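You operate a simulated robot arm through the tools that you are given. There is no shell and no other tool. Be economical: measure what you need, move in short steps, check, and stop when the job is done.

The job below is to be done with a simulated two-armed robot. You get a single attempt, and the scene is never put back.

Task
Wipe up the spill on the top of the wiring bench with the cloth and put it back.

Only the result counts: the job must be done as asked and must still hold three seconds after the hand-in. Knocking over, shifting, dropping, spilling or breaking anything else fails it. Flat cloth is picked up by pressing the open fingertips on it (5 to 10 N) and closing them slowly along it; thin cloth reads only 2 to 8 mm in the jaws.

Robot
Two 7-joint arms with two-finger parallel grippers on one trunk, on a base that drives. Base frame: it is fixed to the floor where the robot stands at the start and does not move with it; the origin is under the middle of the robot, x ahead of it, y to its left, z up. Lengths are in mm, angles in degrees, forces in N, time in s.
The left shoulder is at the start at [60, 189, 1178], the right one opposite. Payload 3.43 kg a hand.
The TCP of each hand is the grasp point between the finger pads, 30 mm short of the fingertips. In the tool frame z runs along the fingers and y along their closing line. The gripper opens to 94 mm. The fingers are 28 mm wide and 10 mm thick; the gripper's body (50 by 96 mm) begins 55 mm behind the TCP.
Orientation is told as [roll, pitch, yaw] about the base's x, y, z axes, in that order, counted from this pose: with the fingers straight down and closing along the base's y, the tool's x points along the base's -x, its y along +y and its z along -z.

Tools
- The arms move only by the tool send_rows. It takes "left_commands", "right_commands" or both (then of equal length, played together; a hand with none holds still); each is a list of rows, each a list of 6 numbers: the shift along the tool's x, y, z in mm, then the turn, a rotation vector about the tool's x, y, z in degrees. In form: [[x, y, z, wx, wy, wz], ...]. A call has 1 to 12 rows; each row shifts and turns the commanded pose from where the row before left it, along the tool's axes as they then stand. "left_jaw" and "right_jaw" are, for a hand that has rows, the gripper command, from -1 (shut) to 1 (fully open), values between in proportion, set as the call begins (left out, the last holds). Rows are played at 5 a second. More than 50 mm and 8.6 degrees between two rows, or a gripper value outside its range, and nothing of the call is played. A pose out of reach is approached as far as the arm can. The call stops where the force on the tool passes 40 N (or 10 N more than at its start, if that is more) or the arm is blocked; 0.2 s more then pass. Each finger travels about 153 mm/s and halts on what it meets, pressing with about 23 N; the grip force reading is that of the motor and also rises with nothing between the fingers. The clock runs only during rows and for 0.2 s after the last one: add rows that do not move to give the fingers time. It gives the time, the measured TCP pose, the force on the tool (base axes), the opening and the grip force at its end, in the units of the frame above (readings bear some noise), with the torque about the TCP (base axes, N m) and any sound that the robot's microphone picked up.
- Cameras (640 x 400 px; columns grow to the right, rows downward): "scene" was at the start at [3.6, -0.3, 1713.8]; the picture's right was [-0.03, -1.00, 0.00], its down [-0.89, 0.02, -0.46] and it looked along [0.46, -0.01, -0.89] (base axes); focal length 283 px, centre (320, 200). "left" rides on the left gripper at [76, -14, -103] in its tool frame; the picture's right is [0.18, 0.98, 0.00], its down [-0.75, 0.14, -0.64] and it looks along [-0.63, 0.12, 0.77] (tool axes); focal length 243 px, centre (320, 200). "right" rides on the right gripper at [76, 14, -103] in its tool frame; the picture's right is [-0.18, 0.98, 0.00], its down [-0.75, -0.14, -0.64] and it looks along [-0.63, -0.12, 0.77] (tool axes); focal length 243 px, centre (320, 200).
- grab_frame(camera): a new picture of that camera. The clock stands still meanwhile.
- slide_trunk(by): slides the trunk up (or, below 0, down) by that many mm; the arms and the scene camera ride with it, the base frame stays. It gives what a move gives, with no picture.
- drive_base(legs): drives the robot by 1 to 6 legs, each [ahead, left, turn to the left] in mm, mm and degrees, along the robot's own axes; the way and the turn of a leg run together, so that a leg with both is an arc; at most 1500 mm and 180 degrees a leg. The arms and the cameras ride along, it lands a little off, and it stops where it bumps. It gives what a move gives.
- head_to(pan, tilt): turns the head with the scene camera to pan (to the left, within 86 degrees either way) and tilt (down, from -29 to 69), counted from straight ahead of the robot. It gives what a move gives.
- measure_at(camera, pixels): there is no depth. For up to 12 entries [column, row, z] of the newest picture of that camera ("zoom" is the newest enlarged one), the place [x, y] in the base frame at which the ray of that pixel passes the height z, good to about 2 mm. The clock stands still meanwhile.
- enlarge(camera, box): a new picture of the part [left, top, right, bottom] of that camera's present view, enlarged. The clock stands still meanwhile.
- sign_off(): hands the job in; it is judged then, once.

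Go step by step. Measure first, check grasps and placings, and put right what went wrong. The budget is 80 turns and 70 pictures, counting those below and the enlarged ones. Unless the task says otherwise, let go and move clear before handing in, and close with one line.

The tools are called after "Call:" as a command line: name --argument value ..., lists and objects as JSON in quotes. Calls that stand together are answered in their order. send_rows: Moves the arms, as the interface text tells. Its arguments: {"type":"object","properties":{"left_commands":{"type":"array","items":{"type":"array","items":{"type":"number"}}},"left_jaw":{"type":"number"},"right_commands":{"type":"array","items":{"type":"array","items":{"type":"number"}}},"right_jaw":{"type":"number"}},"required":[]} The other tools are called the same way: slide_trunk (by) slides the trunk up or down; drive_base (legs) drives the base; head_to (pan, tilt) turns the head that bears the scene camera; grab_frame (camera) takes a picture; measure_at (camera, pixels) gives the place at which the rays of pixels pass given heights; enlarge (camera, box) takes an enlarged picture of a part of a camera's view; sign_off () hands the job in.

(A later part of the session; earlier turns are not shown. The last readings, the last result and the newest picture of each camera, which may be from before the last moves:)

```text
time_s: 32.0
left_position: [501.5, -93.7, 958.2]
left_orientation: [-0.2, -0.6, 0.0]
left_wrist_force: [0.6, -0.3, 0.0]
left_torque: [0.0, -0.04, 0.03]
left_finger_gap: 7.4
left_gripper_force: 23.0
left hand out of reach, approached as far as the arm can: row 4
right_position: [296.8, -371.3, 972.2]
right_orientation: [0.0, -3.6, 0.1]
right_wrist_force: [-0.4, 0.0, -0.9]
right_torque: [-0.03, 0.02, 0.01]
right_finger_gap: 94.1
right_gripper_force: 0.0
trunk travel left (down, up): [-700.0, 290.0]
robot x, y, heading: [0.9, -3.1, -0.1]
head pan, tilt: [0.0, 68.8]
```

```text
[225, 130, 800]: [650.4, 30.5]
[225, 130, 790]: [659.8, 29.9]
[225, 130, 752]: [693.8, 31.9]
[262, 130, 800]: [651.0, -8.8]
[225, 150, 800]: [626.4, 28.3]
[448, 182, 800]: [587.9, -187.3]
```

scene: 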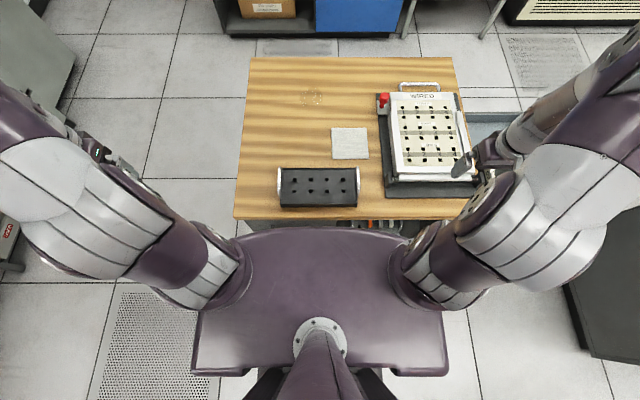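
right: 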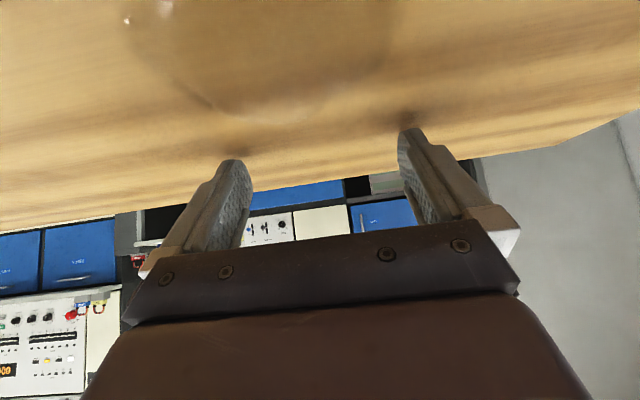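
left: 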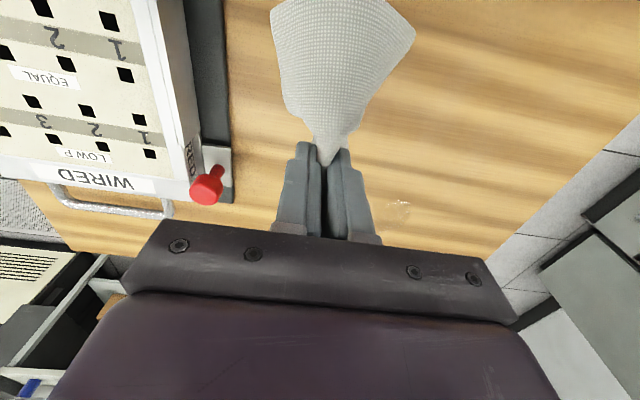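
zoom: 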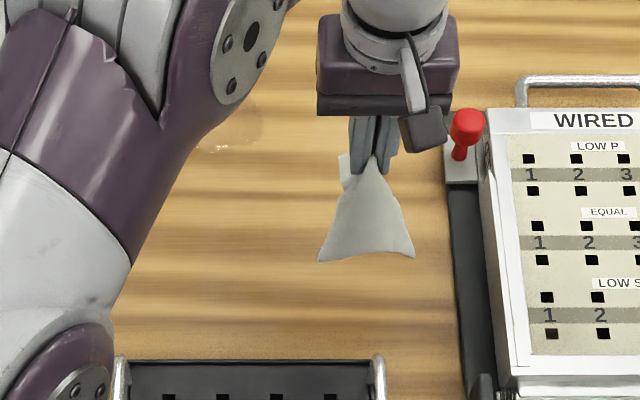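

Both cameras agree at z≈800: spill about x 620–702, y −18 to 70. I'll tilt the hand 40° forward and move to its near-right corner, still above the surface.

Call:
send_rows --left_commands '[[0, 0, 0, 0, -8, 0], [0, 0, 0, 0, -8, 0], [0, 0, 0, 0, -8, 0], [0, 0, 0, 0, -8, 0], [0, 0, 0, 0, -8, 0], [-13.5, 18.5, 30.2, 0, 0, 0], [-13.5, 18.5, 30.2, 0, 0, 0], [-13.5, 18.5, 30.2, 0, 0, 0], [-13.5, 18.5, 30.2, 0, 0, 0], [0, 0, 0, 0, 0, 0]]'

Call:
grab_frame --camera "scene"

```text
time_s: 34.2
left_position: [623.8, -18.5, 902.4]
left_orientation: [-0.4, -40.7, 0.2]
left_wrist_force: [0.4, -0.3, 0.0]
left_torque: [0.0, -0.01, 0.01]
left_finger_gap: 7.7
left_gripper_force: 22.4
right_position: [296.8, -372.3, 973.9]
right_orientation: [0.1, -3.7, 0.2]
right_wrist_force: [-0.1, 0.0, 0.0]
right_torque: [0.01, 0.02, -0.04]
right_finger_gap: 94.1
right_gripper_force: 0.1
trunk travel left (down, up): [-700.0, 290.0]
robot x, y, heading: [-3.4, 0.5, -0.1]
head pan, tilt: [0.0, 68.8]
```

```text
43 pictures are left
```

scene: 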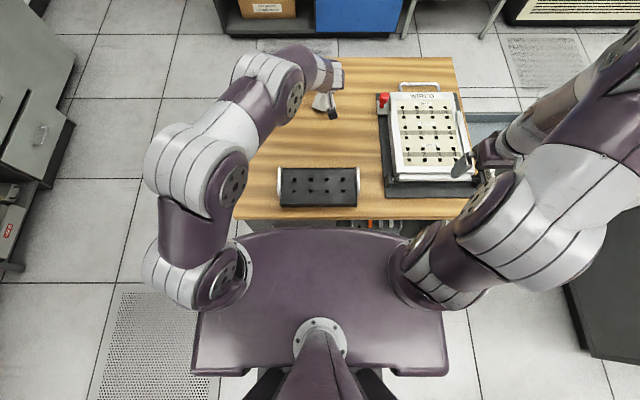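

Hand with cloth is above the spill's near-right corner. Lowering gently to contact.

Call:
send_rows --left_commands '[[18.4, 0, 11.5, 0, 0, 0], [18.4, 0, 11.5, 0, 0, 0], [18.4, 0, 11.5, 0, 0, 0], [0, 0, 0, 0, 0, 0]]'

Call:
send_rows --left_commands '[[1.3, 0, 1.5, 0, 0, 0], [0, 0, 0, 0, 0, 0]]'

Call:
grab_frame --camera "left"

```text
time_s: 35.2
left_position: [602.2, -19.2, 839.0]
left_orientation: [-0.5, -40.7, 0.3]
left_wrist_force: [0.7, -0.1, 0.6]
left_torque: [-0.01, 0.0, 0.04]
left_finger_gap: 7.5
left_gripper_force: 23.0
right_position: [297.2, -372.3, 972.5]
right_orientation: [0.2, -3.7, 0.2]
right_wrist_force: [0.3, 0.3, -0.6]
right_torque: [0.01, 0.01, 0.03]
right_finger_gap: 94.1
right_gripper_force: 0.0
trunk travel left (down, up): [-700.0, 290.0]
robot x, y, heading: [0.7, -0.4, -0.2]
head pan, tilt: [0.0, 68.8]
```

```text
time_s: 35.8
left_position: [603.5, -20.3, 836.8]
left_orientation: [-0.6, -40.6, 0.3]
left_wrist_force: [0.2, -1.0, 1.6]
left_torque: [0.03, 0.0, -0.01]
left_finger_gap: 7.4
left_gripper_force: 23.3
right_position: [296.2, -371.8, 972.1]
right_orientation: [0.1, -3.5, 0.3]
right_wrist_force: [-0.4, 0.0, 0.1]
right_torque: [0.01, -0.01, 0.0]
right_finger_gap: 94.1
right_gripper_force: 0.0
trunk travel left (down, up): [-700.0, 290.0]
robot x, y, heading: [0.7, -0.7, -0.2]
head pan, tilt: [0.0, 68.8]
```

```text
42 pictures are left
```

left: 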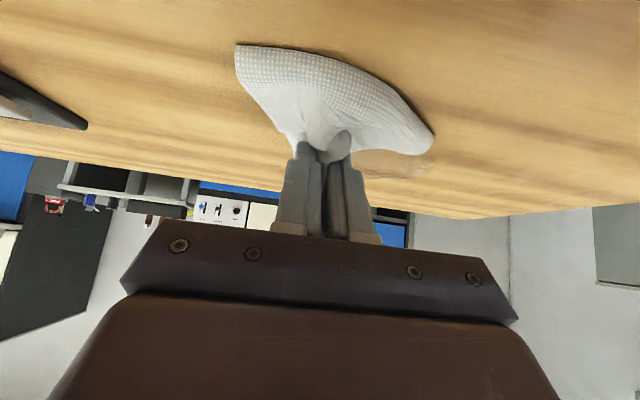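

Cloth trails behind the tips and the spill is just beyond (395,165). Pressing down a bit more.

Call:
send_rows --left_commands '[[1.3, 0, 1.5, 0, 0, 0], [0, 0, 0, 0, 0, 0]]'

Call:
send_rows --left_commands '[[0.64, 0, 0.77, 0, 0, 0], [0, 0, 0, 0, 0, 0]]'

```text
time_s: 36.4
left_position: [602.9, -20.9, 834.1]
left_orientation: [-0.5, -40.7, 0.2]
left_wrist_force: [0.1, -0.1, 3.5]
left_torque: [0.04, -0.04, 0.01]
left_finger_gap: 7.5
left_gripper_force: 23.1
right_position: [297.5, -372.5, 973.2]
right_orientation: [0.1, -3.8, 0.1]
right_wrist_force: [-0.3, -0.1, -0.5]
right_torque: [0.0, -0.01, -0.03]
right_finger_gap: 94.4
right_gripper_force: 0.0
trunk travel left (down, up): [-700.0, 290.0]
robot x, y, heading: [3.7, -2.5, 0.1]
head pan, tilt: [0.0, 68.8]
```

```text
time_s: 37.0
left_position: [603.1, -21.3, 834.4]
left_orientation: [-0.5, -40.7, 0.3]
left_wrist_force: [-0.2, 0.3, 3.5]
left_torque: [0.01, -0.07, 0.01]
left_finger_gap: 7.6
left_gripper_force: 23.0
right_position: [295.8, -372.6, 972.3]
right_orientation: [0.1, -3.7, 0.2]
right_wrist_force: [0.0, 0.2, 0.3]
right_torque: [0.01, 0.03, 0.03]
right_finger_gap: 94.1
right_gripper_force: 0.0
trunk travel left (down, up): [-700.0, 290.0]
robot x, y, heading: [-0.4, 2.9, 0.1]
head pan, tilt: [0.0, 68.8]
```

Down 1.5 mm more (≈6 N), then one slow forward stroke of 105 mm.

Call:
send_rows --left_commands '[[1.0, 0, 1.15, 0, 0, 0], [0, 0, 0, 0, 0, 0], [-11.5, 0, 9.65, 0, 0, 0], [-11.5, 0, 9.65, 0, 0, 0], [-11.5, 0, 9.65, 0, 0, 0], [-11.5, 0, 9.65, 0, 0, 0], [-11.5, 0, 9.65, 0, 0, 0], [-11.5, 0, 9.65, 0, 0, 0], [-11.5, 0, 9.65, 0, 0, 0], [0, 0, 0, 0, 0, 0]]'

Call:
grab_frame --camera "left"

```text
time_s: 39.2
left_position: [709.5, -19.0, 833.7]
left_orientation: [-0.5, -40.7, 0.3]
left_wrist_force: [-3.2, -0.4, 10.7]
left_torque: [-0.05, 0.0, -0.01]
left_finger_gap: 7.9
left_gripper_force: 22.8
right_position: [295.4, -373.2, 972.3]
right_orientation: [0.1, -3.7, 0.3]
right_wrist_force: [0.7, 0.3, 0.0]
right_torque: [-0.01, 0.01, 0.0]
right_finger_gap: 93.8
right_gripper_force: 0.0
trunk travel left (down, up): [-700.0, 290.0]
robot x, y, heading: [-2.5, -1.9, -0.0]
head pan, tilt: [0.0, 68.8]
```

```text
41 pictures are left
```

left: 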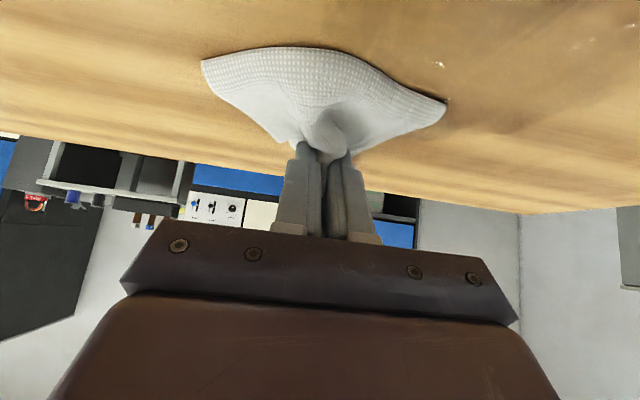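

First stroke done at ~10 N, the rest of the spill shows up-right (440–640, 0–70). Now lateral strokes across it, stepping back toward me.

Call:
send_rows --left_commands '[[11.5, 0, -9.65, 0, 0, 0], [0, 18, 0, 0, 0, 0], [0, 18, 0, 0, 0, 0], [0, 18, 0, 0, 0, 0], [0, 18, 0, 0, 0, 0], [0, 18, 0, 0, 0, 0], [0, 18, 0, 0, 0, 0], [0, 0, 0, 0, 0, 0]]'

Call:
send_rows --left_commands '[[15.3, 0, -12.9, 0, 0, 0], [0, -18, 0, 0, 0, 0], [0, -18, 0, 0, 0, 0], [0, -18, 0, 0, 0, 0], [0, -18, 0, 0, 0, 0], [0, -18, 0, 0, 0, 0], [0, -18, 0, 0, 0, 0], [0, 0, 0, 0, 0, 0]]'

Call:
grab_frame --camera "left"

```text
time_s: 41.0
left_position: [692.9, 88.8, 833.3]
left_orientation: [-0.4, -40.8, 0.2]
left_wrist_force: [0.4, -7.0, 16.8]
left_torque: [-0.23, -0.15, -0.04]
left_finger_gap: 7.9
left_gripper_force: 23.1
right_position: [295.1, -373.7, 972.8]
right_orientation: [0.1, -3.7, 0.1]
right_wrist_force: [-0.4, 0.0, 0.5]
right_torque: [-0.01, -0.02, 0.03]
right_finger_gap: 94.2
right_gripper_force: 0.0
trunk travel left (down, up): [-700.0, 290.0]
robot x, y, heading: [0.8, 0.8, 0.0]
head pan, tilt: [0.0, 68.8]
```

```text
time_s: 42.8
left_position: [673.9, -18.0, 833.7]
left_orientation: [-0.7, -40.9, 0.3]
left_wrist_force: [0.2, 9.2, 24.7]
left_torque: [0.29, -0.24, 0.09]
left_finger_gap: 7.6
left_gripper_force: 23.4
right_position: [294.9, -371.2, 975.0]
right_orientation: [0.0, -3.8, 0.2]
right_wrist_force: [0.1, -0.4, -0.5]
right_torque: [-0.01, 0.04, 0.0]
right_finger_gap: 94.2
right_gripper_force: 0.1
trunk travel left (down, up): [-700.0, 290.0]
robot x, y, heading: [1.1, -1.0, 0.1]
head pan, tilt: [0.0, 68.8]
```

```text
40 pictures are left
```

left: 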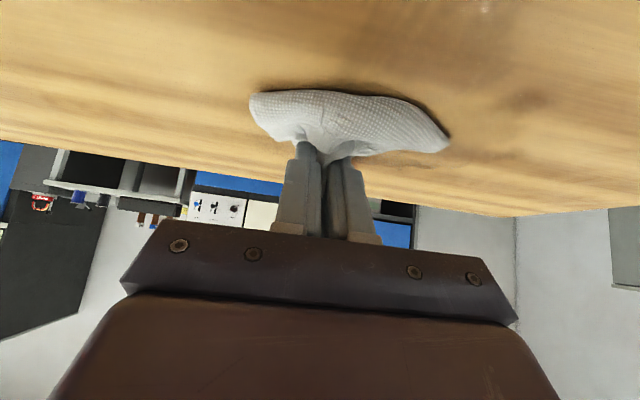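

Part of the spill is gone; force rose to 25 N from bunching. I'll lift 2 mm and do two more lateral strokes closer in.

Call:
send_rows --left_commands '[[-1.3, 0, -1.5, 0, 0, 0], [15.3, 0, -12.9, 0, 0, 0], [0, 18, 0, 0, 0, 0], [0, 18, 0, 0, 0, 0], [0, 18, 0, 0, 0, 0], [0, 18, 0, 0, 0, 0], [0, 18, 0, 0, 0, 0], [0, 18, 0, 0, 0, 0], [0, 0, 0, 0, 0, 0]]'

Call:
send_rows --left_commands '[[15.3, 0, -12.9, 0, 0, 0], [0, -18, 0, 0, 0, 0], [0, -18, 0, 0, 0, 0], [0, -18, 0, 0, 0, 0], [0, -18, 0, 0, 0, 0], [0, -18, 0, 0, 0, 0], [0, -18, 0, 0, 0, 0], [0, 0, 0, 0, 0, 0]]'

Call:
grab_frame --camera "left"

```text
time_s: 44.8
left_position: [653.3, 89.0, 833.1]
left_orientation: [-0.4, -40.8, 0.2]
left_wrist_force: [1.1, -6.2, 18.5]
left_torque: [-0.25, -0.18, -0.05]
left_finger_gap: 7.9
left_gripper_force: 22.5
right_position: [295.2, -373.4, 972.7]
right_orientation: [0.2, -3.8, 0.1]
right_wrist_force: [-0.2, -0.5, -0.7]
right_torque: [0.0, 0.0, 0.02]
right_finger_gap: 94.4
right_gripper_force: 0.1
trunk travel left (down, up): [-700.0, 290.0]
robot x, y, heading: [0.4, 3.9, -0.2]
head pan, tilt: [0.0, 68.8]
```

```text
time_s: 46.6
left_position: [631.8, -18.8, 834.1]
left_orientation: [-0.6, -40.6, 0.3]
left_wrist_force: [-1.0, 3.1, 9.5]
left_torque: [0.08, -0.04, 0.02]
left_finger_gap: 7.5
left_gripper_force: 23.0
right_position: [296.2, -373.0, 971.6]
right_orientation: [0.1, -3.8, 0.2]
right_wrist_force: [0.6, 0.1, 0.4]
right_torque: [-0.02, 0.0, 0.02]
right_finger_gap: 94.1
right_gripper_force: 0.0
trunk travel left (down, up): [-700.0, 290.0]
robot x, y, heading: [-1.0, 2.3, -0.1]
head pan, tilt: [0.0, 68.8]
```

```text
39 pictures are left
```

left: 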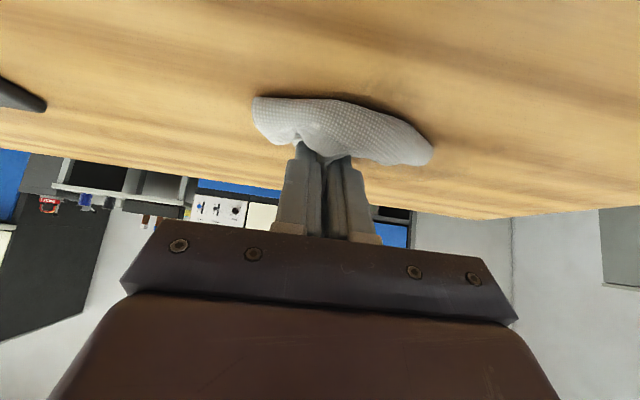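

The visible area looks clean now. One more stroke closer in, then lift and back off to inspect.

Call:
send_rows --left_commands '[[15.3, 0, -12.9, 0, 0, 0], [0, 18, 0, 0, 0, 0], [0, 18, 0, 0, 0, 0], [0, 18, 0, 0, 0, 0], [0, 18, 0, 0, 0, 0], [0, 18, 0, 0, 0, 0], [0, 0, 0, 0, 0, 0]]'

Call:
send_rows --left_commands '[[-10, 0, -30, 0, 0, 0], [0, 0, -40, 0, 0, 0], [0, 0, -40, 0, 0, 0], [0, 0, -40, 0, 0, 0], [0, 0, -30, 0, 0, 0], [0, -5, 0, 0, 0, 0]]'

Call:
grab_frame --camera "left"

Call:
enlarge --camera "scene" --box '[240, 50, 420, 185]'

```text
time_s: 48.2
left_position: [611.8, 69.2, 834.0]
left_orientation: [-0.5, -40.5, 0.3]
left_wrist_force: [-0.5, -2.9, 9.4]
left_torque: [-0.1, -0.1, 0.0]
left_finger_gap: 7.8
left_gripper_force: 23.0
right_position: [296.0, -372.6, 972.9]
right_orientation: [0.2, -3.7, 0.2]
right_wrist_force: [1.7, 0.4, 0.3]
right_torque: [0.01, 0.0, 0.01]
right_finger_gap: 94.1
right_gripper_force: 0.0
trunk travel left (down, up): [-700.0, 290.0]
robot x, y, heading: [2.9, 0.3, 0.1]
head pan, tilt: [0.0, 68.8]
```

```text
time_s: 49.6
left_position: [504.0, 68.4, 977.4]
left_orientation: [-0.6, -40.7, 0.3]
left_wrist_force: [0.0, 0.4, 1.0]
left_torque: [0.01, 0.0, 0.02]
left_finger_gap: 7.8
left_gripper_force: 23.3
right_position: [298.2, -372.1, 971.0]
right_orientation: [0.1, -3.6, 0.2]
right_wrist_force: [0.1, -0.6, -0.5]
right_torque: [0.0, -0.01, -0.01]
right_finger_gap: 94.1
right_gripper_force: 0.1
trunk travel left (down, up): [-700.0, 290.0]
robot x, y, heading: [-1.0, -1.4, 0.0]
head pan, tilt: [0.0, 68.8]
```

```text
38 pictures are left
```

left: 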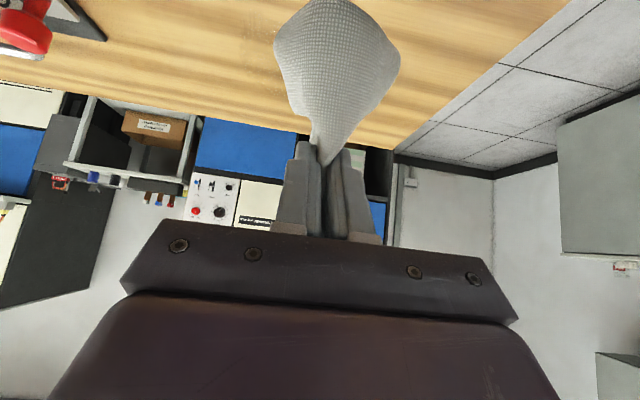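

```text
2.96 times, centred on (330, 118) of scene
```

zoom: 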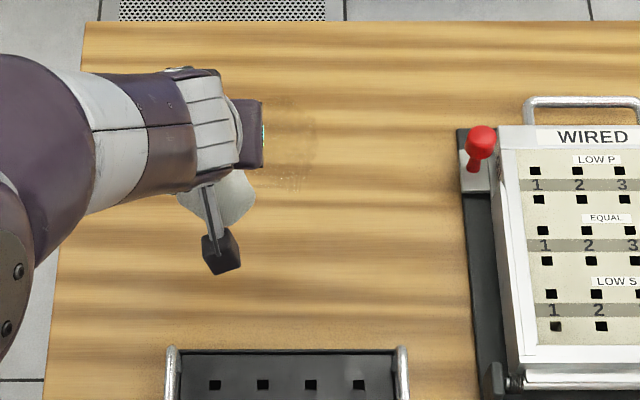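

Faint traces remain near zoom (290,185) and (285,105). I'll move the hand aside for a full view.

Call:
send_rows --left_commands '[[19, 30, -16, 0, 0, 0], [19, 30, -16, 0, 0, 0], [19, 30, -16, 0, 0, 0], [19, 30, -16, 0, 0, 0], [0, 30, 0, 0, 0, 0]]'

Call:
enlarge --camera "scene" --box '[270, 65, 370, 128]'

```text
time_s: 50.8
left_position: [405.0, 154.5, 972.1]
left_orientation: [-0.3, -40.5, 0.3]
left_wrist_force: [0.0, -0.3, -0.1]
left_torque: [0.01, 0.03, -0.01]
left_finger_gap: 7.6
left_gripper_force: 22.5
left hand out of reach, approached as far as the arm can: row 4, 5
right_position: [297.2, -373.2, 972.4]
right_orientation: [0.1, -3.7, 0.2]
right_wrist_force: [0.4, -0.5, -0.4]
right_torque: [0.0, 0.0, 0.03]
right_finger_gap: 93.8
right_gripper_force: 0.1
trunk travel left (down, up): [-700.0, 290.0]
robot x, y, heading: [-0.5, -2.4, 0.2]
head pan, tilt: [0.0, 68.8]
```

```text
6.35 times, centred on (320, 96) of scene
```

zoom: 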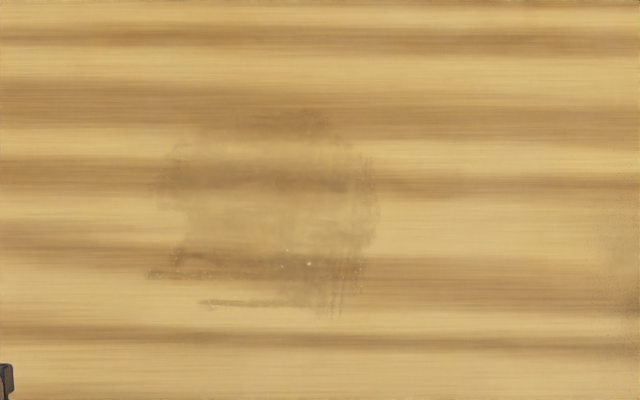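

A thin film remains between zoom (150–378, 105–315). Measuring it for a second round.

Call:
measure_at --camera "zoom" --pixels '[[150, 180, 800], [378, 190, 800], [270, 105, 800], [340, 318, 800], [150, 275, 800], [210, 305, 800], [310, 264, 800]]'

```text
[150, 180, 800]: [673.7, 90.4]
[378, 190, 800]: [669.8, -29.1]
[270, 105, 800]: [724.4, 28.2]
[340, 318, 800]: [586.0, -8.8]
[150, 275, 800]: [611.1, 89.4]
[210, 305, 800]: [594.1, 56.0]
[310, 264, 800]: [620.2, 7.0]
```

Remaining film: x 586–724, y −29 to 90. I'll start a denser second round from the far-left corner.

Call:
send_rows --left_commands '[[-20.8, -6.1, 30.8, 0, 0, 0], [-20.8, -6.1, 30.8, 0, 0, 0], [-20.8, -6.1, 30.8, 0, 0, 0], [-20.8, -6.1, 30.8, 0, 0, 0], [-20.8, -6.1, 30.8, 0, 0, 0], [-20.8, -6.1, 30.8, 0, 0, 0], [-20.8, -6.1, 30.8, 0, 0, 0], [-20.8, -6.1, 30.8, 0, 0, 0], [-20.8, -6.1, 30.8, 0, 0, 0], [0, 0, 0, 0, 0, 0]]'

Call:
send_rows --left_commands '[[13.5, 0, 16.1, 0, 0, 0], [12.5, 0, 15, 0, 0, 0], [1.3, 0, 1.5, 0, 0, 0], [0, 0, 0, 0, 0, 0]]'

```text
time_s: 53.0
left_position: [730.5, 101.7, 888.4]
left_orientation: [-0.5, -40.6, 0.4]
left_wrist_force: [0.3, 0.0, -0.1]
left_torque: [0.01, 0.02, 0.03]
left_finger_gap: 7.9
left_gripper_force: 22.6
right_position: [295.7, -373.3, 972.3]
right_orientation: [0.1, -3.6, 0.3]
right_wrist_force: [0.7, 0.3, -0.2]
right_torque: [0.02, -0.03, -0.01]
right_finger_gap: 94.2
right_gripper_force: 0.2
trunk travel left (down, up): [-700.0, 290.0]
robot x, y, heading: [3.0, 3.3, 0.1]
head pan, tilt: [0.0, 68.8]
```

```text
time_s: 54.0
left_position: [730.4, 99.8, 844.6]
left_orientation: [-0.5, -40.7, 0.3]
left_wrist_force: [-0.7, 0.2, 0.9]
left_torque: [-0.03, 0.02, 0.04]
left_finger_gap: 7.6
left_gripper_force: 23.3
right_position: [297.2, -373.1, 972.8]
right_orientation: [0.1, -3.6, 0.2]
right_wrist_force: [0.0, 0.5, 1.0]
right_torque: [0.02, -0.01, -0.01]
right_finger_gap: 93.9
right_gripper_force: 0.1
trunk travel left (down, up): [-700.0, 290.0]
robot x, y, heading: [-2.6, -1.5, -0.2]
head pan, tilt: [0.0, 68.8]
```

Down to contact and start strokes with 15 mm spacing.

Call:
send_rows --left_commands '[[5.1, 0, 6.1, 0, 0, 0], [2, 0, 2.4, 0, 0, 0], [0, 0, 0, 0, 0, 0], [0, -20, 0, 0, 0, 0], [0, -20, 0, 0, 0, 0], [0, -20, 0, 0, 0, 0], [0, -20, 0, 0, 0, 0], [0, -20, 0, 0, 0, 0], [0, -20, 0, 0, 0, 0], [0, -20, 0, 0, 0, 0], [0, 0, 0, 0, 0, 0]]'

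Call:
send_rows --left_commands '[[11.5, 0, -9.65, 0, 0, 0], [0, 20, 0, 0, 0, 0], [0, 20, 0, 0, 0, 0], [0, 20, 0, 0, 0, 0], [0, 20, 0, 0, 0, 0], [0, 20, 0, 0, 0, 0], [0, 20, 0, 0, 0, 0], [0, 20, 0, 0, 0, 0], [0, 0, 0, 0, 0, 0]]'

Call:
send_rows --left_commands '[[11.5, 0, -9.65, 0, 0, 0], [0, -20, 0, 0, 0, 0], [0, -20, 0, 0, 0, 0], [0, -20, 0, 0, 0, 0], [0, -20, 0, 0, 0, 0], [0, -20, 0, 0, 0, 0], [0, -20, 0, 0, 0, 0], [0, -20, 0, 0, 0, 0], [0, 0, 0, 0, 0, 0]]'

```text
time_s: 56.4
left_position: [722.7, -40.3, 834.6]
left_orientation: [-0.5, -40.7, 0.3]
left_wrist_force: [-0.1, 1.0, 3.4]
left_torque: [0.03, -0.02, -0.03]
left_finger_gap: 7.7
left_gripper_force: 22.7
left hand out of reach, approached as far as the arm can: row 10
right_position: [296.7, -370.8, 972.3]
right_orientation: [0.0, -3.7, 0.2]
right_wrist_force: [-0.9, 0.0, 0.5]
right_torque: [-0.04, 0.0, 0.0]
right_finger_gap: 93.9
right_gripper_force: 0.1
trunk travel left (down, up): [-700.0, 290.0]
robot x, y, heading: [-1.7, -0.6, -0.1]
head pan, tilt: [0.0, 68.8]
```

```text
time_s: 58.4
left_position: [707.3, 100.2, 835.0]
left_orientation: [-0.3, -40.9, 0.2]
left_wrist_force: [-0.2, -3.3, 7.1]
left_torque: [-0.1, -0.09, -0.03]
left_finger_gap: 7.5
left_gripper_force: 22.8
right_position: [296.5, -372.7, 971.6]
right_orientation: [0.3, -3.6, 0.2]
right_wrist_force: [0.3, 0.3, -0.1]
right_torque: [0.01, 0.01, 0.0]
right_finger_gap: 94.3
right_gripper_force: 0.1
trunk travel left (down, up): [-700.0, 290.0]
robot x, y, heading: [4.3, -3.3, 0.2]
head pan, tilt: [0.0, 68.8]
```

```text
time_s: 60.4
left_position: [692.8, -40.7, 834.0]
left_orientation: [-0.4, -40.6, 0.3]
left_wrist_force: [-0.6, 2.7, 7.0]
left_torque: [0.09, -0.07, 0.02]
left_finger_gap: 7.7
left_gripper_force: 23.1
right_position: [296.1, -373.3, 972.7]
right_orientation: [0.1, -3.7, 0.2]
right_wrist_force: [-0.1, -0.3, 0.8]
right_torque: [0.04, -0.03, -0.03]
right_finger_gap: 93.9
right_gripper_force: 0.1
trunk travel left (down, up): [-700.0, 290.0]
robot x, y, heading: [-0.5, 0.3, 0.1]
head pan, tilt: [0.0, 68.8]
```

Contact is steady at ~7 N. Continuing with five more strokes, down a hair more for firmer contact.

Call:
send_rows --left_commands '[[12.1, 0, -8.9, 0, 0, 0], [0, 20, 0, 0, 0, 0], [0, 20, 0, 0, 0, 0], [0, 20, 0, 0, 0, 0], [0, 20, 0, 0, 0, 0], [0, 20, 0, 0, 0, 0], [0, 20, 0, 0, 0, 0], [0, 20, 0, 0, 0, 0], [0, 0, 0, 0, 0, 0]]'

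Call:
send_rows --left_commands '[[11.5, 0, -9.65, 0, 0, 0], [0, -20, 0, 0, 0, 0], [0, -20, 0, 0, 0, 0], [0, -20, 0, 0, 0, 0], [0, -20, 0, 0, 0, 0], [0, -20, 0, 0, 0, 0], [0, -20, 0, 0, 0, 0], [0, -20, 0, 0, 0, 0], [0, 0, 0, 0, 0, 0]]'

Call:
send_rows --left_commands '[[11.5, 0, -9.65, 0, 0, 0], [0, 20, 0, 0, 0, 0], [0, 20, 0, 0, 0, 0], [0, 20, 0, 0, 0, 0], [0, 20, 0, 0, 0, 0], [0, 20, 0, 0, 0, 0], [0, 20, 0, 0, 0, 0], [0, 20, 0, 0, 0, 0], [0, 0, 0, 0, 0, 0]]'

Call:
send_rows --left_commands '[[11.5, 0, -9.65, 0, 0, 0], [0, -20, 0, 0, 0, 0], [0, -20, 0, 0, 0, 0], [0, -20, 0, 0, 0, 0], [0, -20, 0, 0, 0, 0], [0, -20, 0, 0, 0, 0], [0, -20, 0, 0, 0, 0], [0, -20, 0, 0, 0, 0], [0, 0, 0, 0, 0, 0]]'

Call:
send_rows --left_commands '[[11.5, 0, -9.65, 0, 0, 0], [0, 20, 0, 0, 0, 0], [0, 20, 0, 0, 0, 0], [0, 20, 0, 0, 0, 0], [0, 20, 0, 0, 0, 0], [0, 20, 0, 0, 0, 0], [0, 20, 0, 0, 0, 0], [0, 20, 0, 0, 0, 0], [0, 0, 0, 0, 0, 0]]'

```text
time_s: 62.4
left_position: [678.6, 102.4, 835.0]
left_orientation: [-0.4, -40.7, 0.1]
left_wrist_force: [0.6, -2.8, 8.4]
left_torque: [0.01, -0.08, -0.04]
left_finger_gap: 7.7
left_gripper_force: 22.5
right_position: [296.7, -372.1, 972.6]
right_orientation: [0.2, -3.7, 0.2]
right_wrist_force: [0.1, -0.2, 0.6]
right_torque: [0.0, 0.01, -0.01]
right_finger_gap: 94.0
right_gripper_force: 0.0
trunk travel left (down, up): [-700.0, 290.0]
robot x, y, heading: [0.7, 2.0, 0.1]
head pan, tilt: [0.0, 68.8]
```

```text
time_s: 64.4
left_position: [661.5, -40.1, 833.7]
left_orientation: [-0.6, -40.6, 0.3]
left_wrist_force: [-0.6, 3.5, 8.7]
left_torque: [0.16, -0.08, 0.06]
left_finger_gap: 7.9
left_gripper_force: 22.9
right_position: [296.6, -370.9, 972.9]
right_orientation: [0.2, -3.8, 0.2]
right_wrist_force: [-0.7, -0.7, 0.3]
right_torque: [0.0, -0.01, 0.03]
right_finger_gap: 94.3
right_gripper_force: 0.0
trunk travel left (down, up): [-700.0, 290.0]
robot x, y, heading: [0.5, -1.3, 0.2]
head pan, tilt: [0.0, 68.8]
```

```text
time_s: 66.4
left_position: [646.2, 99.4, 833.7]
left_orientation: [-0.4, -40.7, 0.4]
left_wrist_force: [0.2, -1.6, 5.6]
left_torque: [-0.03, -0.05, 0.03]
left_finger_gap: 7.4
left_gripper_force: 23.0
right_position: [297.1, -372.2, 971.7]
right_orientation: [0.1, -3.8, 0.1]
right_wrist_force: [-0.8, -0.4, -0.7]
right_torque: [-0.01, 0.04, 0.02]
right_finger_gap: 94.0
right_gripper_force: 0.0
trunk travel left (down, up): [-700.0, 290.0]
robot x, y, heading: [-2.5, -2.7, 0.2]
head pan, tilt: [0.0, 68.8]
```

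```text
time_s: 68.4
left_position: [630.2, -38.8, 834.1]
left_orientation: [-0.6, -40.8, 0.2]
left_wrist_force: [0.6, 2.8, 9.5]
left_torque: [0.12, -0.1, 0.04]
left_finger_gap: 7.7
left_gripper_force: 23.1
right_position: [295.7, -371.8, 973.1]
right_orientation: [0.1, -3.7, 0.2]
right_wrist_force: [-0.4, 0.0, -0.6]
right_torque: [0.01, 0.01, 0.05]
right_finger_gap: 93.8
right_gripper_force: 0.0
trunk travel left (down, up): [-700.0, 290.0]
robot x, y, heading: [-0.6, 5.3, -0.2]
head pan, tilt: [0.0, 68.8]
```

```text
time_s: 70.4
left_position: [617.5, 99.9, 833.9]
left_orientation: [-0.4, -40.7, 0.3]
left_wrist_force: [-0.3, -2.2, 9.0]
left_torque: [-0.08, -0.06, -0.03]
left_finger_gap: 7.7
left_gripper_force: 23.7
right_position: [296.0, -373.6, 972.7]
right_orientation: [0.2, -3.7, 0.2]
right_wrist_force: [0.1, -0.5, 0.3]
right_torque: [0.0, 0.03, -0.02]
right_finger_gap: 93.8
right_gripper_force: 0.1
trunk travel left (down, up): [-700.0, 290.0]
robot x, y, heading: [1.9, -3.3, 0.1]
head pan, tilt: [0.0, 68.8]
```

Three more strokes to clear the near strip, then lift aside and look.

Call:
send_rows --left_commands '[[11.5, 0, -9.65, 0, 0, 0], [0, -20, 0, 0, 0, 0], [0, -20, 0, 0, 0, 0], [0, -20, 0, 0, 0, 0], [0, -20, 0, 0, 0, 0], [0, -20, 0, 0, 0, 0], [0, -20, 0, 0, 0, 0], [0, -20, 0, 0, 0, 0], [0, 0, 0, 0, 0, 0]]'

Call:
send_rows --left_commands '[[11.5, 0, -9.65, 0, 0, 0], [0, 20, 0, 0, 0, 0], [0, 20, 0, 0, 0, 0], [0, 20, 0, 0, 0, 0], [0, 20, 0, 0, 0, 0], [0, 20, 0, 0, 0, 0], [0, 20, 0, 0, 0, 0], [0, 20, 0, 0, 0, 0], [0, 0, 0, 0, 0, 0]]'

Call:
send_rows --left_commands '[[11.5, 0, -9.65, 0, 0, 0], [0, -20, 0, 0, 0, 0], [0, -20, 0, 0, 0, 0], [0, -20, 0, 0, 0, 0], [0, -20, 0, 0, 0, 0], [0, -20, 0, 0, 0, 0], [0, -20, 0, 0, 0, 0], [0, -20, 0, 0, 0, 0], [0, 0, 0, 0, 0, 0]]'

Call:
send_rows --left_commands '[[-19.3, 0, -23, 0, 0, 0], [-25.7, 0, -30.6, 0, 0, 0], [-25.7, 0, -30.6, 0, 0, 0], [19, 30, -16, 0, 0, 0], [19, 35, -16, 0, 0, 0], [19, 35, -16, 0, 0, 0], [19, 35, -16, 0, 0, 0], [19, 35, -16, 0, 0, 0], [19, 35, -16, 0, 0, 0]]'

Call:
enlarge --camera "scene" --box '[270, 65, 370, 128]'

```text
time_s: 72.4
left_position: [602.8, -39.4, 834.9]
left_orientation: [-0.5, -40.6, 0.3]
left_wrist_force: [-0.4, 1.8, 4.1]
left_torque: [0.08, -0.02, 0.03]
left_finger_gap: 7.7
left_gripper_force: 22.9
right_position: [296.0, -372.8, 973.1]
right_orientation: [0.0, -3.7, 0.2]
right_wrist_force: [0.4, -0.1, -0.7]
right_torque: [0.0, -0.01, -0.01]
right_finger_gap: 94.2
right_gripper_force: 0.0
trunk travel left (down, up): [-700.0, 290.0]
robot x, y, heading: [2.9, -1.7, -0.1]
head pan, tilt: [0.0, 68.8]
```

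```text
time_s: 74.4
left_position: [588.8, 98.5, 834.3]
left_orientation: [-0.5, -40.7, 0.3]
left_wrist_force: [0.3, -2.9, 9.4]
left_torque: [-0.06, -0.11, -0.02]
left_finger_gap: 7.7
left_gripper_force: 22.8
right_position: [296.3, -372.9, 971.6]
right_orientation: [0.1, -3.6, 0.2]
right_wrist_force: [-0.6, 0.4, 0.4]
right_torque: [-0.03, 0.01, -0.04]
right_finger_gap: 93.9
right_gripper_force: 0.0
trunk travel left (down, up): [-700.0, 290.0]
robot x, y, heading: [3.4, 2.6, 0.0]
head pan, tilt: [0.0, 68.8]
```

```text
time_s: 76.4
left_position: [571.3, -40.7, 833.1]
left_orientation: [-0.6, -40.8, 0.4]
left_wrist_force: [0.3, 6.8, 25.2]
left_torque: [0.35, -0.22, 0.07]
left_finger_gap: 7.7
left_gripper_force: 22.7
right_position: [294.9, -370.5, 974.1]
right_orientation: [-0.1, -3.8, 0.2]
right_wrist_force: [0.6, 0.2, -0.1]
right_torque: [-0.05, 0.02, -0.05]
right_finger_gap: 94.1
right_gripper_force: 0.1
trunk travel left (down, up): [-700.0, 290.0]
robot x, y, heading: [-1.0, -0.4, 0.1]
head pan, tilt: [0.0, 68.8]
```

```text
time_s: 78.4
left_position: [429.7, 154.1, 929.2]
left_orientation: [-0.3, -40.6, 0.5]
left_wrist_force: [-0.3, -0.2, -0.6]
left_torque: [0.01, -0.04, -0.04]
left_finger_gap: 7.2
left_gripper_force: 22.8
left hand out of reach, approached as far as the arm can: row 7, 9
right_position: [295.3, -371.6, 973.5]
right_orientation: [0.0, -3.7, 0.3]
right_wrist_force: [0.5, -0.7, 0.6]
right_torque: [0.01, -0.02, 0.04]
right_finger_gap: 94.2
right_gripper_force: 0.1
trunk travel left (down, up): [-700.0, 290.0]
robot x, y, heading: [-0.6, 1.7, -0.1]
head pan, tilt: [0.0, 68.8]
```

```text
6.35 times, centred on (320, 96) of scene
```

zoom: 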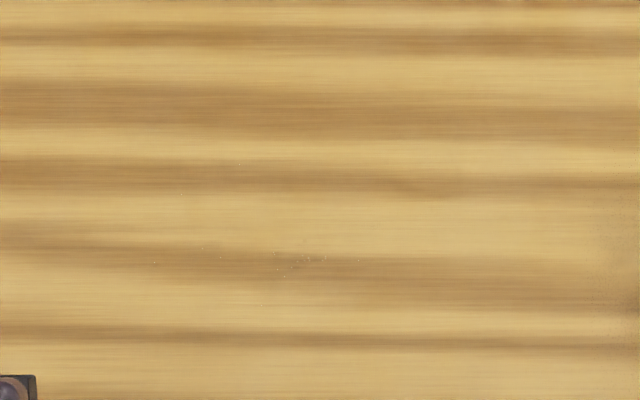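

Nearly clean; only tiny specks remain near zoom (275–330, 255–270) and a few around. One more short pass over x≈590–670.

Call:
send_rows --left_commands '[[-20.5, -9, 23.2, 0, 0, 0], [-20.5, -9, 23.2, 0, 0, 0], [-20.5, -9, 23.2, 0, 0, 0], [-20.5, -9, 23.2, 0, 0, 0], [-20.5, -9, 23.2, 0, 0, 0], [-20.5, -9, 23.2, 0, 0, 0], [-20.5, 0, 23.2, 0, 0, 0], [0, 0, 0, 0, 0, 0]]'

```text
time_s: 80.2
left_position: [643.7, 100.7, 901.0]
left_orientation: [-0.5, -40.6, 0.3]
left_wrist_force: [0.7, 0.1, 0.5]
left_torque: [-0.01, -0.02, -0.01]
left_finger_gap: 7.6
left_gripper_force: 23.0
right_position: [297.2, -372.6, 972.0]
right_orientation: [0.0, -3.8, 0.2]
right_wrist_force: [0.3, 1.2, 0.4]
right_torque: [0.0, 0.0, -0.01]
right_finger_gap: 93.9
right_gripper_force: 0.1
trunk travel left (down, up): [-700.0, 290.0]
robot x, y, heading: [0.9, 0.5, -0.1]
head pan, tilt: [0.0, 68.8]
```

Lower to contact and run five strokes.

Call:
send_rows --left_commands '[[8, 0, 21.5, 0, 0, 0], [8, 0, 21.5, 0, 0, 0], [8, 0, 21.5, 0, 0, 0], [1, 0, 2.6, 0, 0, 0], [0, -20, 0, 0, 0, 0], [0, -20, 0, 0, 0, 0], [0, -20, 0, 0, 0, 0], [0, -20, 0, 0, 0, 0], [0, -20, 0, 0, 0, 0], [0, -20, 0, 0, 0, 0], [0, -20, 0, 0, 0, 0], [0, 0, 0, 0, 0, 0]]'

Call:
send_rows --left_commands '[[13.8, 0, -11.6, 0, 0, 0], [0, 20, 0, 0, 0, 0], [0, 20, 0, 0, 0, 0], [0, 20, 0, 0, 0, 0], [0, 20, 0, 0, 0, 0], [0, 20, 0, 0, 0, 0], [0, 20, 0, 0, 0, 0], [0, 20, 0, 0, 0, 0], [0, 0, 0, 0, 0, 0]]'

Call:
send_rows --left_commands '[[13.8, 0, -11.6, 0, 0, 0], [0, -20, 0, 0, 0, 0], [0, -20, 0, 0, 0, 0], [0, -20, 0, 0, 0, 0], [0, -20, 0, 0, 0, 0], [0, -20, 0, 0, 0, 0], [0, -20, 0, 0, 0, 0], [0, -20, 0, 0, 0, 0], [0, 0, 0, 0, 0, 0]]'

Call:
send_rows --left_commands '[[9.2, 0, -7.7, 0, 0, 0], [0, 20, 0, 0, 0, 0], [0, 20, 0, 0, 0, 0], [0, 20, 0, 0, 0, 0], [0, 20, 0, 0, 0, 0], [0, 20, 0, 0, 0, 0], [0, 20, 0, 0, 0, 0], [0, 20, 0, 0, 0, 0], [0, 0, 0, 0, 0, 0]]'

Call:
send_rows --left_commands '[[9.2, 0, -7.7, 0, 0, 0], [0, -20, 0, 0, 0, 0], [0, -20, 0, 0, 0, 0], [0, -20, 0, 0, 0, 0], [0, -20, 0, 0, 0, 0], [0, -20, 0, 0, 0, 0], [0, -20, 0, 0, 0, 0], [0, -20, 0, 0, 0, 0], [0, 0, 0, 0, 0, 0]]'

Call:
send_rows --left_commands '[[-19.3, 0, -23, 0, 0, 0], [-25.7, 0, -30.6, 0, 0, 0], [-25.7, 0, -30.6, 0, 0, 0], [19, 30, -16, 0, 0, 0], [19, 35, -16, 0, 0, 0], [19, 35, -16, 0, 0, 0], [19, 35, -16, 0, 0, 0], [19, 35, -16, 0, 0, 0], [19, 35, -16, 0, 0, 0], [19, 0, -16, 0, 0, 0]]'

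Call:
enlarge --camera "scene" --box '[270, 65, 370, 128]'

Call:
grab_frame --camera "scene"

```text
time_s: 82.8
left_position: [670.0, -38.4, 833.1]
left_orientation: [-0.6, -40.8, 0.4]
left_wrist_force: [0.1, 4.4, 13.5]
left_torque: [0.22, -0.13, 0.03]
left_finger_gap: 7.8
left_gripper_force: 23.0
right_position: [294.9, -370.7, 973.3]
right_orientation: [0.1, -3.8, 0.2]
right_wrist_force: [1.0, -0.8, -0.2]
right_torque: [0.01, 0.0, -0.03]
right_finger_gap: 94.1
right_gripper_force: 0.0
trunk travel left (down, up): [-700.0, 290.0]
robot x, y, heading: [-4.5, 1.6, 0.1]
head pan, tilt: [0.0, 68.8]
```

```text
time_s: 84.8
left_position: [650.2, 101.4, 833.2]
left_orientation: [-0.3, -40.8, 0.1]
left_wrist_force: [1.5, -5.8, 18.8]
left_torque: [-0.11, -0.2, -0.07]
left_finger_gap: 7.6
left_gripper_force: 23.0
right_position: [296.0, -373.8, 972.4]
right_orientation: [0.3, -3.8, 0.2]
right_wrist_force: [0.0, -0.6, -0.4]
right_torque: [0.01, 0.0, -0.03]
right_finger_gap: 94.1
right_gripper_force: 0.0
trunk travel left (down, up): [-700.0, 290.0]
robot x, y, heading: [-2.1, -3.0, -0.1]
head pan, tilt: [0.0, 68.8]
```

```text
time_s: 86.8
left_position: [632.2, -39.2, 834.9]
left_orientation: [-0.5, -40.5, 0.3]
left_wrist_force: [-1.7, 3.6, 12.1]
left_torque: [0.23, -0.1, 0.04]
left_finger_gap: 7.6
left_gripper_force: 22.9
right_position: [294.9, -372.3, 972.4]
right_orientation: [0.0, -3.6, 0.2]
right_wrist_force: [0.6, 0.1, -0.2]
right_torque: [0.01, -0.01, -0.02]
right_finger_gap: 93.9
right_gripper_force: 0.2
trunk travel left (down, up): [-700.0, 290.0]
robot x, y, heading: [-2.3, 1.6, -0.1]
head pan, tilt: [0.0, 68.8]
```

```text
time_s: 88.8
left_position: [619.0, 99.2, 834.1]
left_orientation: [-0.4, -40.8, 0.2]
left_wrist_force: [-0.3, -7.4, 20.5]
left_torque: [-0.09, -0.21, -0.05]
left_finger_gap: 7.5
left_gripper_force: 22.8
right_position: [295.5, -373.8, 972.2]
right_orientation: [0.2, -3.8, 0.3]
right_wrist_force: [-0.4, 0.6, -0.1]
right_torque: [0.01, -0.01, -0.02]
right_finger_gap: 94.1
right_gripper_force: 0.1
trunk travel left (down, up): [-700.0, 290.0]
robot x, y, heading: [-2.2, 1.6, 0.1]
head pan, tilt: [0.0, 68.8]
```

```text
time_s: 90.8
left_position: [609.1, -37.9, 833.7]
left_orientation: [-0.7, -40.9, 0.4]
left_wrist_force: [0.9, 11.0, 30.2]
left_torque: [0.51, -0.32, 0.11]
left_finger_gap: 7.9
left_gripper_force: 23.5
right_position: [294.8, -370.9, 973.2]
right_orientation: [0.0, -3.8, 0.1]
right_wrist_force: [-0.4, 0.8, 0.0]
right_torque: [-0.01, 0.01, 0.03]
right_finger_gap: 93.9
right_gripper_force: 0.0
trunk travel left (down, up): [-700.0, 290.0]
robot x, y, heading: [-0.1, 3.1, 0.1]
head pan, tilt: [0.0, 68.8]
```

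```text
time_s: 93.0
left_position: [438.1, 156.1, 938.2]
left_orientation: [-0.3, -40.6, 0.3]
left_wrist_force: [-0.2, 0.3, 0.9]
left_torque: [-0.01, 0.0, 0.0]
left_finger_gap: 7.4
left_gripper_force: 22.5
left hand out of reach, approached as far as the arm can: row 8, 10
right_position: [296.6, -372.9, 972.0]
right_orientation: [0.2, -3.7, 0.2]
right_wrist_force: [-0.3, -0.6, 0.3]
right_torque: [0.03, -0.02, -0.03]
right_finger_gap: 94.0
right_gripper_force: 0.1
trunk travel left (down, up): [-700.0, 290.0]
robot x, y, heading: [-2.3, 0.4, 0.1]
head pan, tilt: [0.0, 68.8]
```

```text
6.35 times, centred on (320, 96) of scene
```

zoom: 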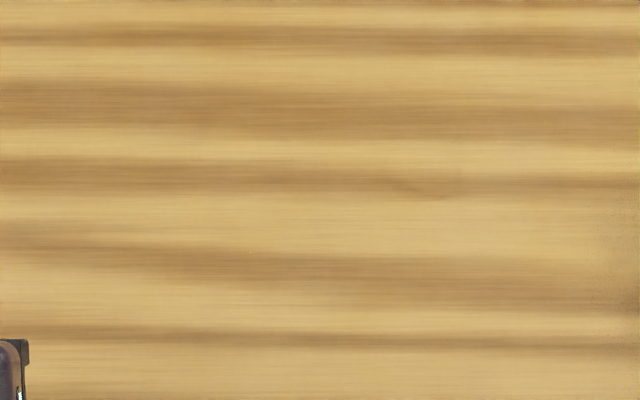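

```text
33 pictures are left
```

scene: 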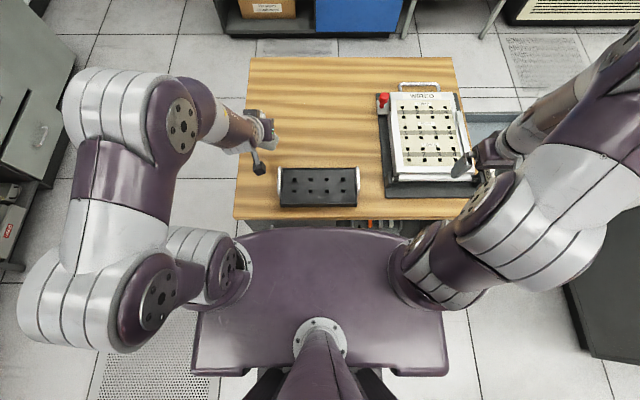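

The spill is gone (only one minute speck at zoom (250,252), if anything). Now to put the cloth back: original centre was about (481, −92), with my grip about 25 mm beyond centre. Untilt and move over (440, −94).

Call:
send_rows --left_commands '[[0, -40, 0, 0, 8.1, 0], [0, -40, 0, 0, 8.1, 0], [0, -40, 0, 0, 8.1, 0], [0, -40, 0, 0, 8.1, 0], [0, -40, 0, 0, 8.1, 0], [0, -40, 0, 0, 0, 0], [0, -10, 0, 0, 0, 0], [0, 0, 0, 0, 0, 0]]'

Call:
grab_frame --camera "left"

Call:
enlarge --camera "scene" --box '[260, 60, 420, 210]'

```text
time_s: 94.8
left_position: [438.7, -96.5, 937.4]
left_orientation: [-0.4, 0.0, -0.1]
left_wrist_force: [0.3, 0.0, -0.4]
left_torque: [0.02, 0.02, -0.01]
left_finger_gap: 7.5
left_gripper_force: 22.7
right_position: [297.3, -372.0, 973.3]
right_orientation: [0.1, -3.7, 0.2]
right_wrist_force: [-0.3, -0.7, -0.1]
right_torque: [0.02, 0.02, 0.01]
right_finger_gap: 94.1
right_gripper_force: 0.1
trunk travel left (down, up): [-700.0, 290.0]
robot x, y, heading: [-1.4, -0.7, 0.2]
head pan, tilt: [0.0, 68.8]
```

```text
32 pictures are left
```

left: 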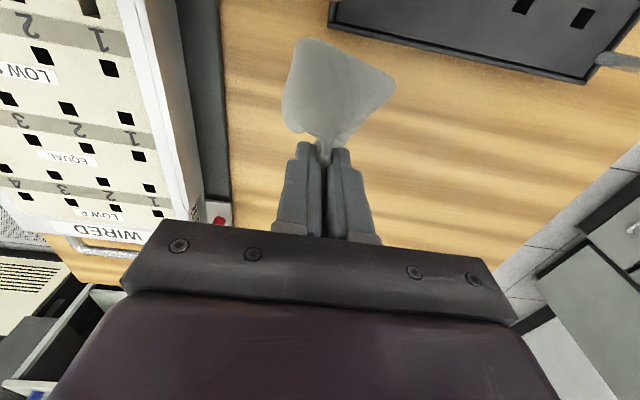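

```text
2.67 times, centred on (340, 135) of scene
```

zoom: 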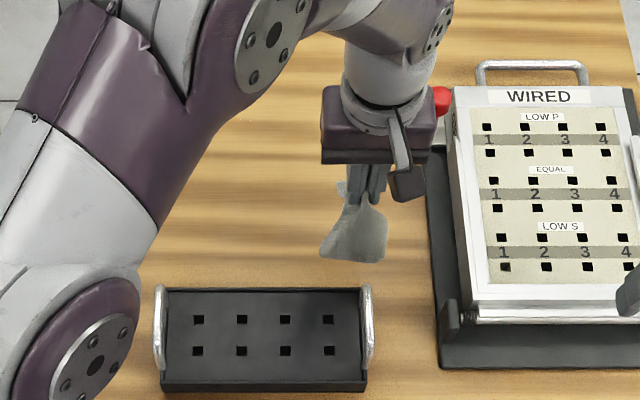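

Cloth hangs well, damp. Lower until the tail touches, then lay it forward to grip point x≈506.

Call:
send_rows --left_commands '[[0, 0, 16, 0, 0, 0], [0, 0, 16, 0, 0, 0], [-8, 0, 8.4, 0, 0, 0], [-8, 0, 8.4, 0, 0, 0], [-8, 0, 8.4, 0, 0, 0], [-8, 0, 8.4, 0, 0, 0], [-9, 0, 8.4, 0, 0, 0], [-9, 1, 8.4, 0, 0, 0], [-9, 1, 8.4, 0, 0, 0], [-9, 0, 8.4, 0, 0, 0], [0, 0, 0, 0, 0, 0]]'

Call:
grab_frame --camera "left"

Call:
enlarge --camera "scene" --box '[260, 60, 420, 210]'

```text
time_s: 97.2
left_position: [508.3, -91.2, 840.3]
left_orientation: [-0.3, -0.1, 0.0]
left_wrist_force: [-0.2, 0.1, 1.4]
left_torque: [0.03, 0.01, -0.02]
left_finger_gap: 7.6
left_gripper_force: 23.2
right_position: [297.8, -372.2, 970.0]
right_orientation: [0.2, -3.7, 0.3]
right_wrist_force: [0.4, 0.3, -0.6]
right_torque: [-0.01, 0.02, -0.03]
right_finger_gap: 93.8
right_gripper_force: 0.0
trunk travel left (down, up): [-700.0, 290.0]
robot x, y, heading: [-2.5, 2.5, -0.2]
head pan, tilt: [0.0, 68.8]
```

```text
30 pictures are left
```

left: 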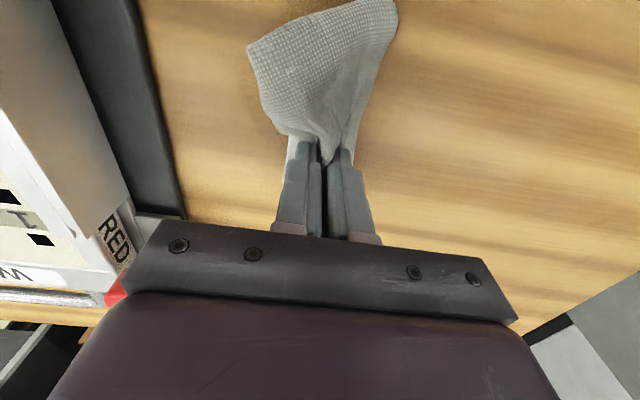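

```text
2.67 times, centred on (340, 135) of scene
```

zoom: 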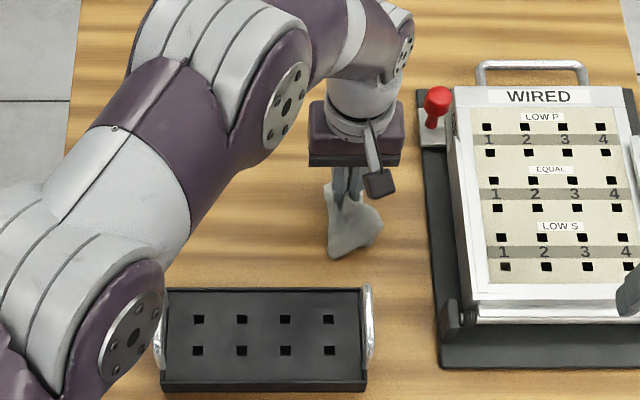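

The cloth is laid but somewhat narrow. Checking extents.

Call:
measure_at --camera "zoom" --pixels '[[330, 257, 802], [382, 225, 802], [328, 185, 802], [345, 190, 802], [355, 225, 802]]'

Call:
send_rows --left_commands '[[0, 0, 4, 0, 0, 0], [0, 0, 0, 0, 0, 0]]'

```text
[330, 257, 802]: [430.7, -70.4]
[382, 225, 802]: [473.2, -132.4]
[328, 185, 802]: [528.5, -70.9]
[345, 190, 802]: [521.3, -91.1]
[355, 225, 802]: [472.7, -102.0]
```

```text
time_s: 97.8
left_position: [508.7, -92.8, 834.8]
left_orientation: [-0.4, -0.2, 0.0]
left_wrist_force: [0.4, 0.1, 7.1]
left_torque: [-0.01, -0.08, 0.02]
left_finger_gap: 7.8
left_gripper_force: 23.0
right_position: [297.5, -372.5, 973.1]
right_orientation: [0.1, -3.6, 0.1]
right_wrist_force: [-1.2, 0.0, 0.7]
right_torque: [-0.04, 0.01, 0.01]
right_finger_gap: 94.0
right_gripper_force: 0.0
trunk travel left (down, up): [-700.0, 290.0]
robot x, y, heading: [4.3, -1.6, -0.1]
head pan, tilt: [0.0, 68.8]
```

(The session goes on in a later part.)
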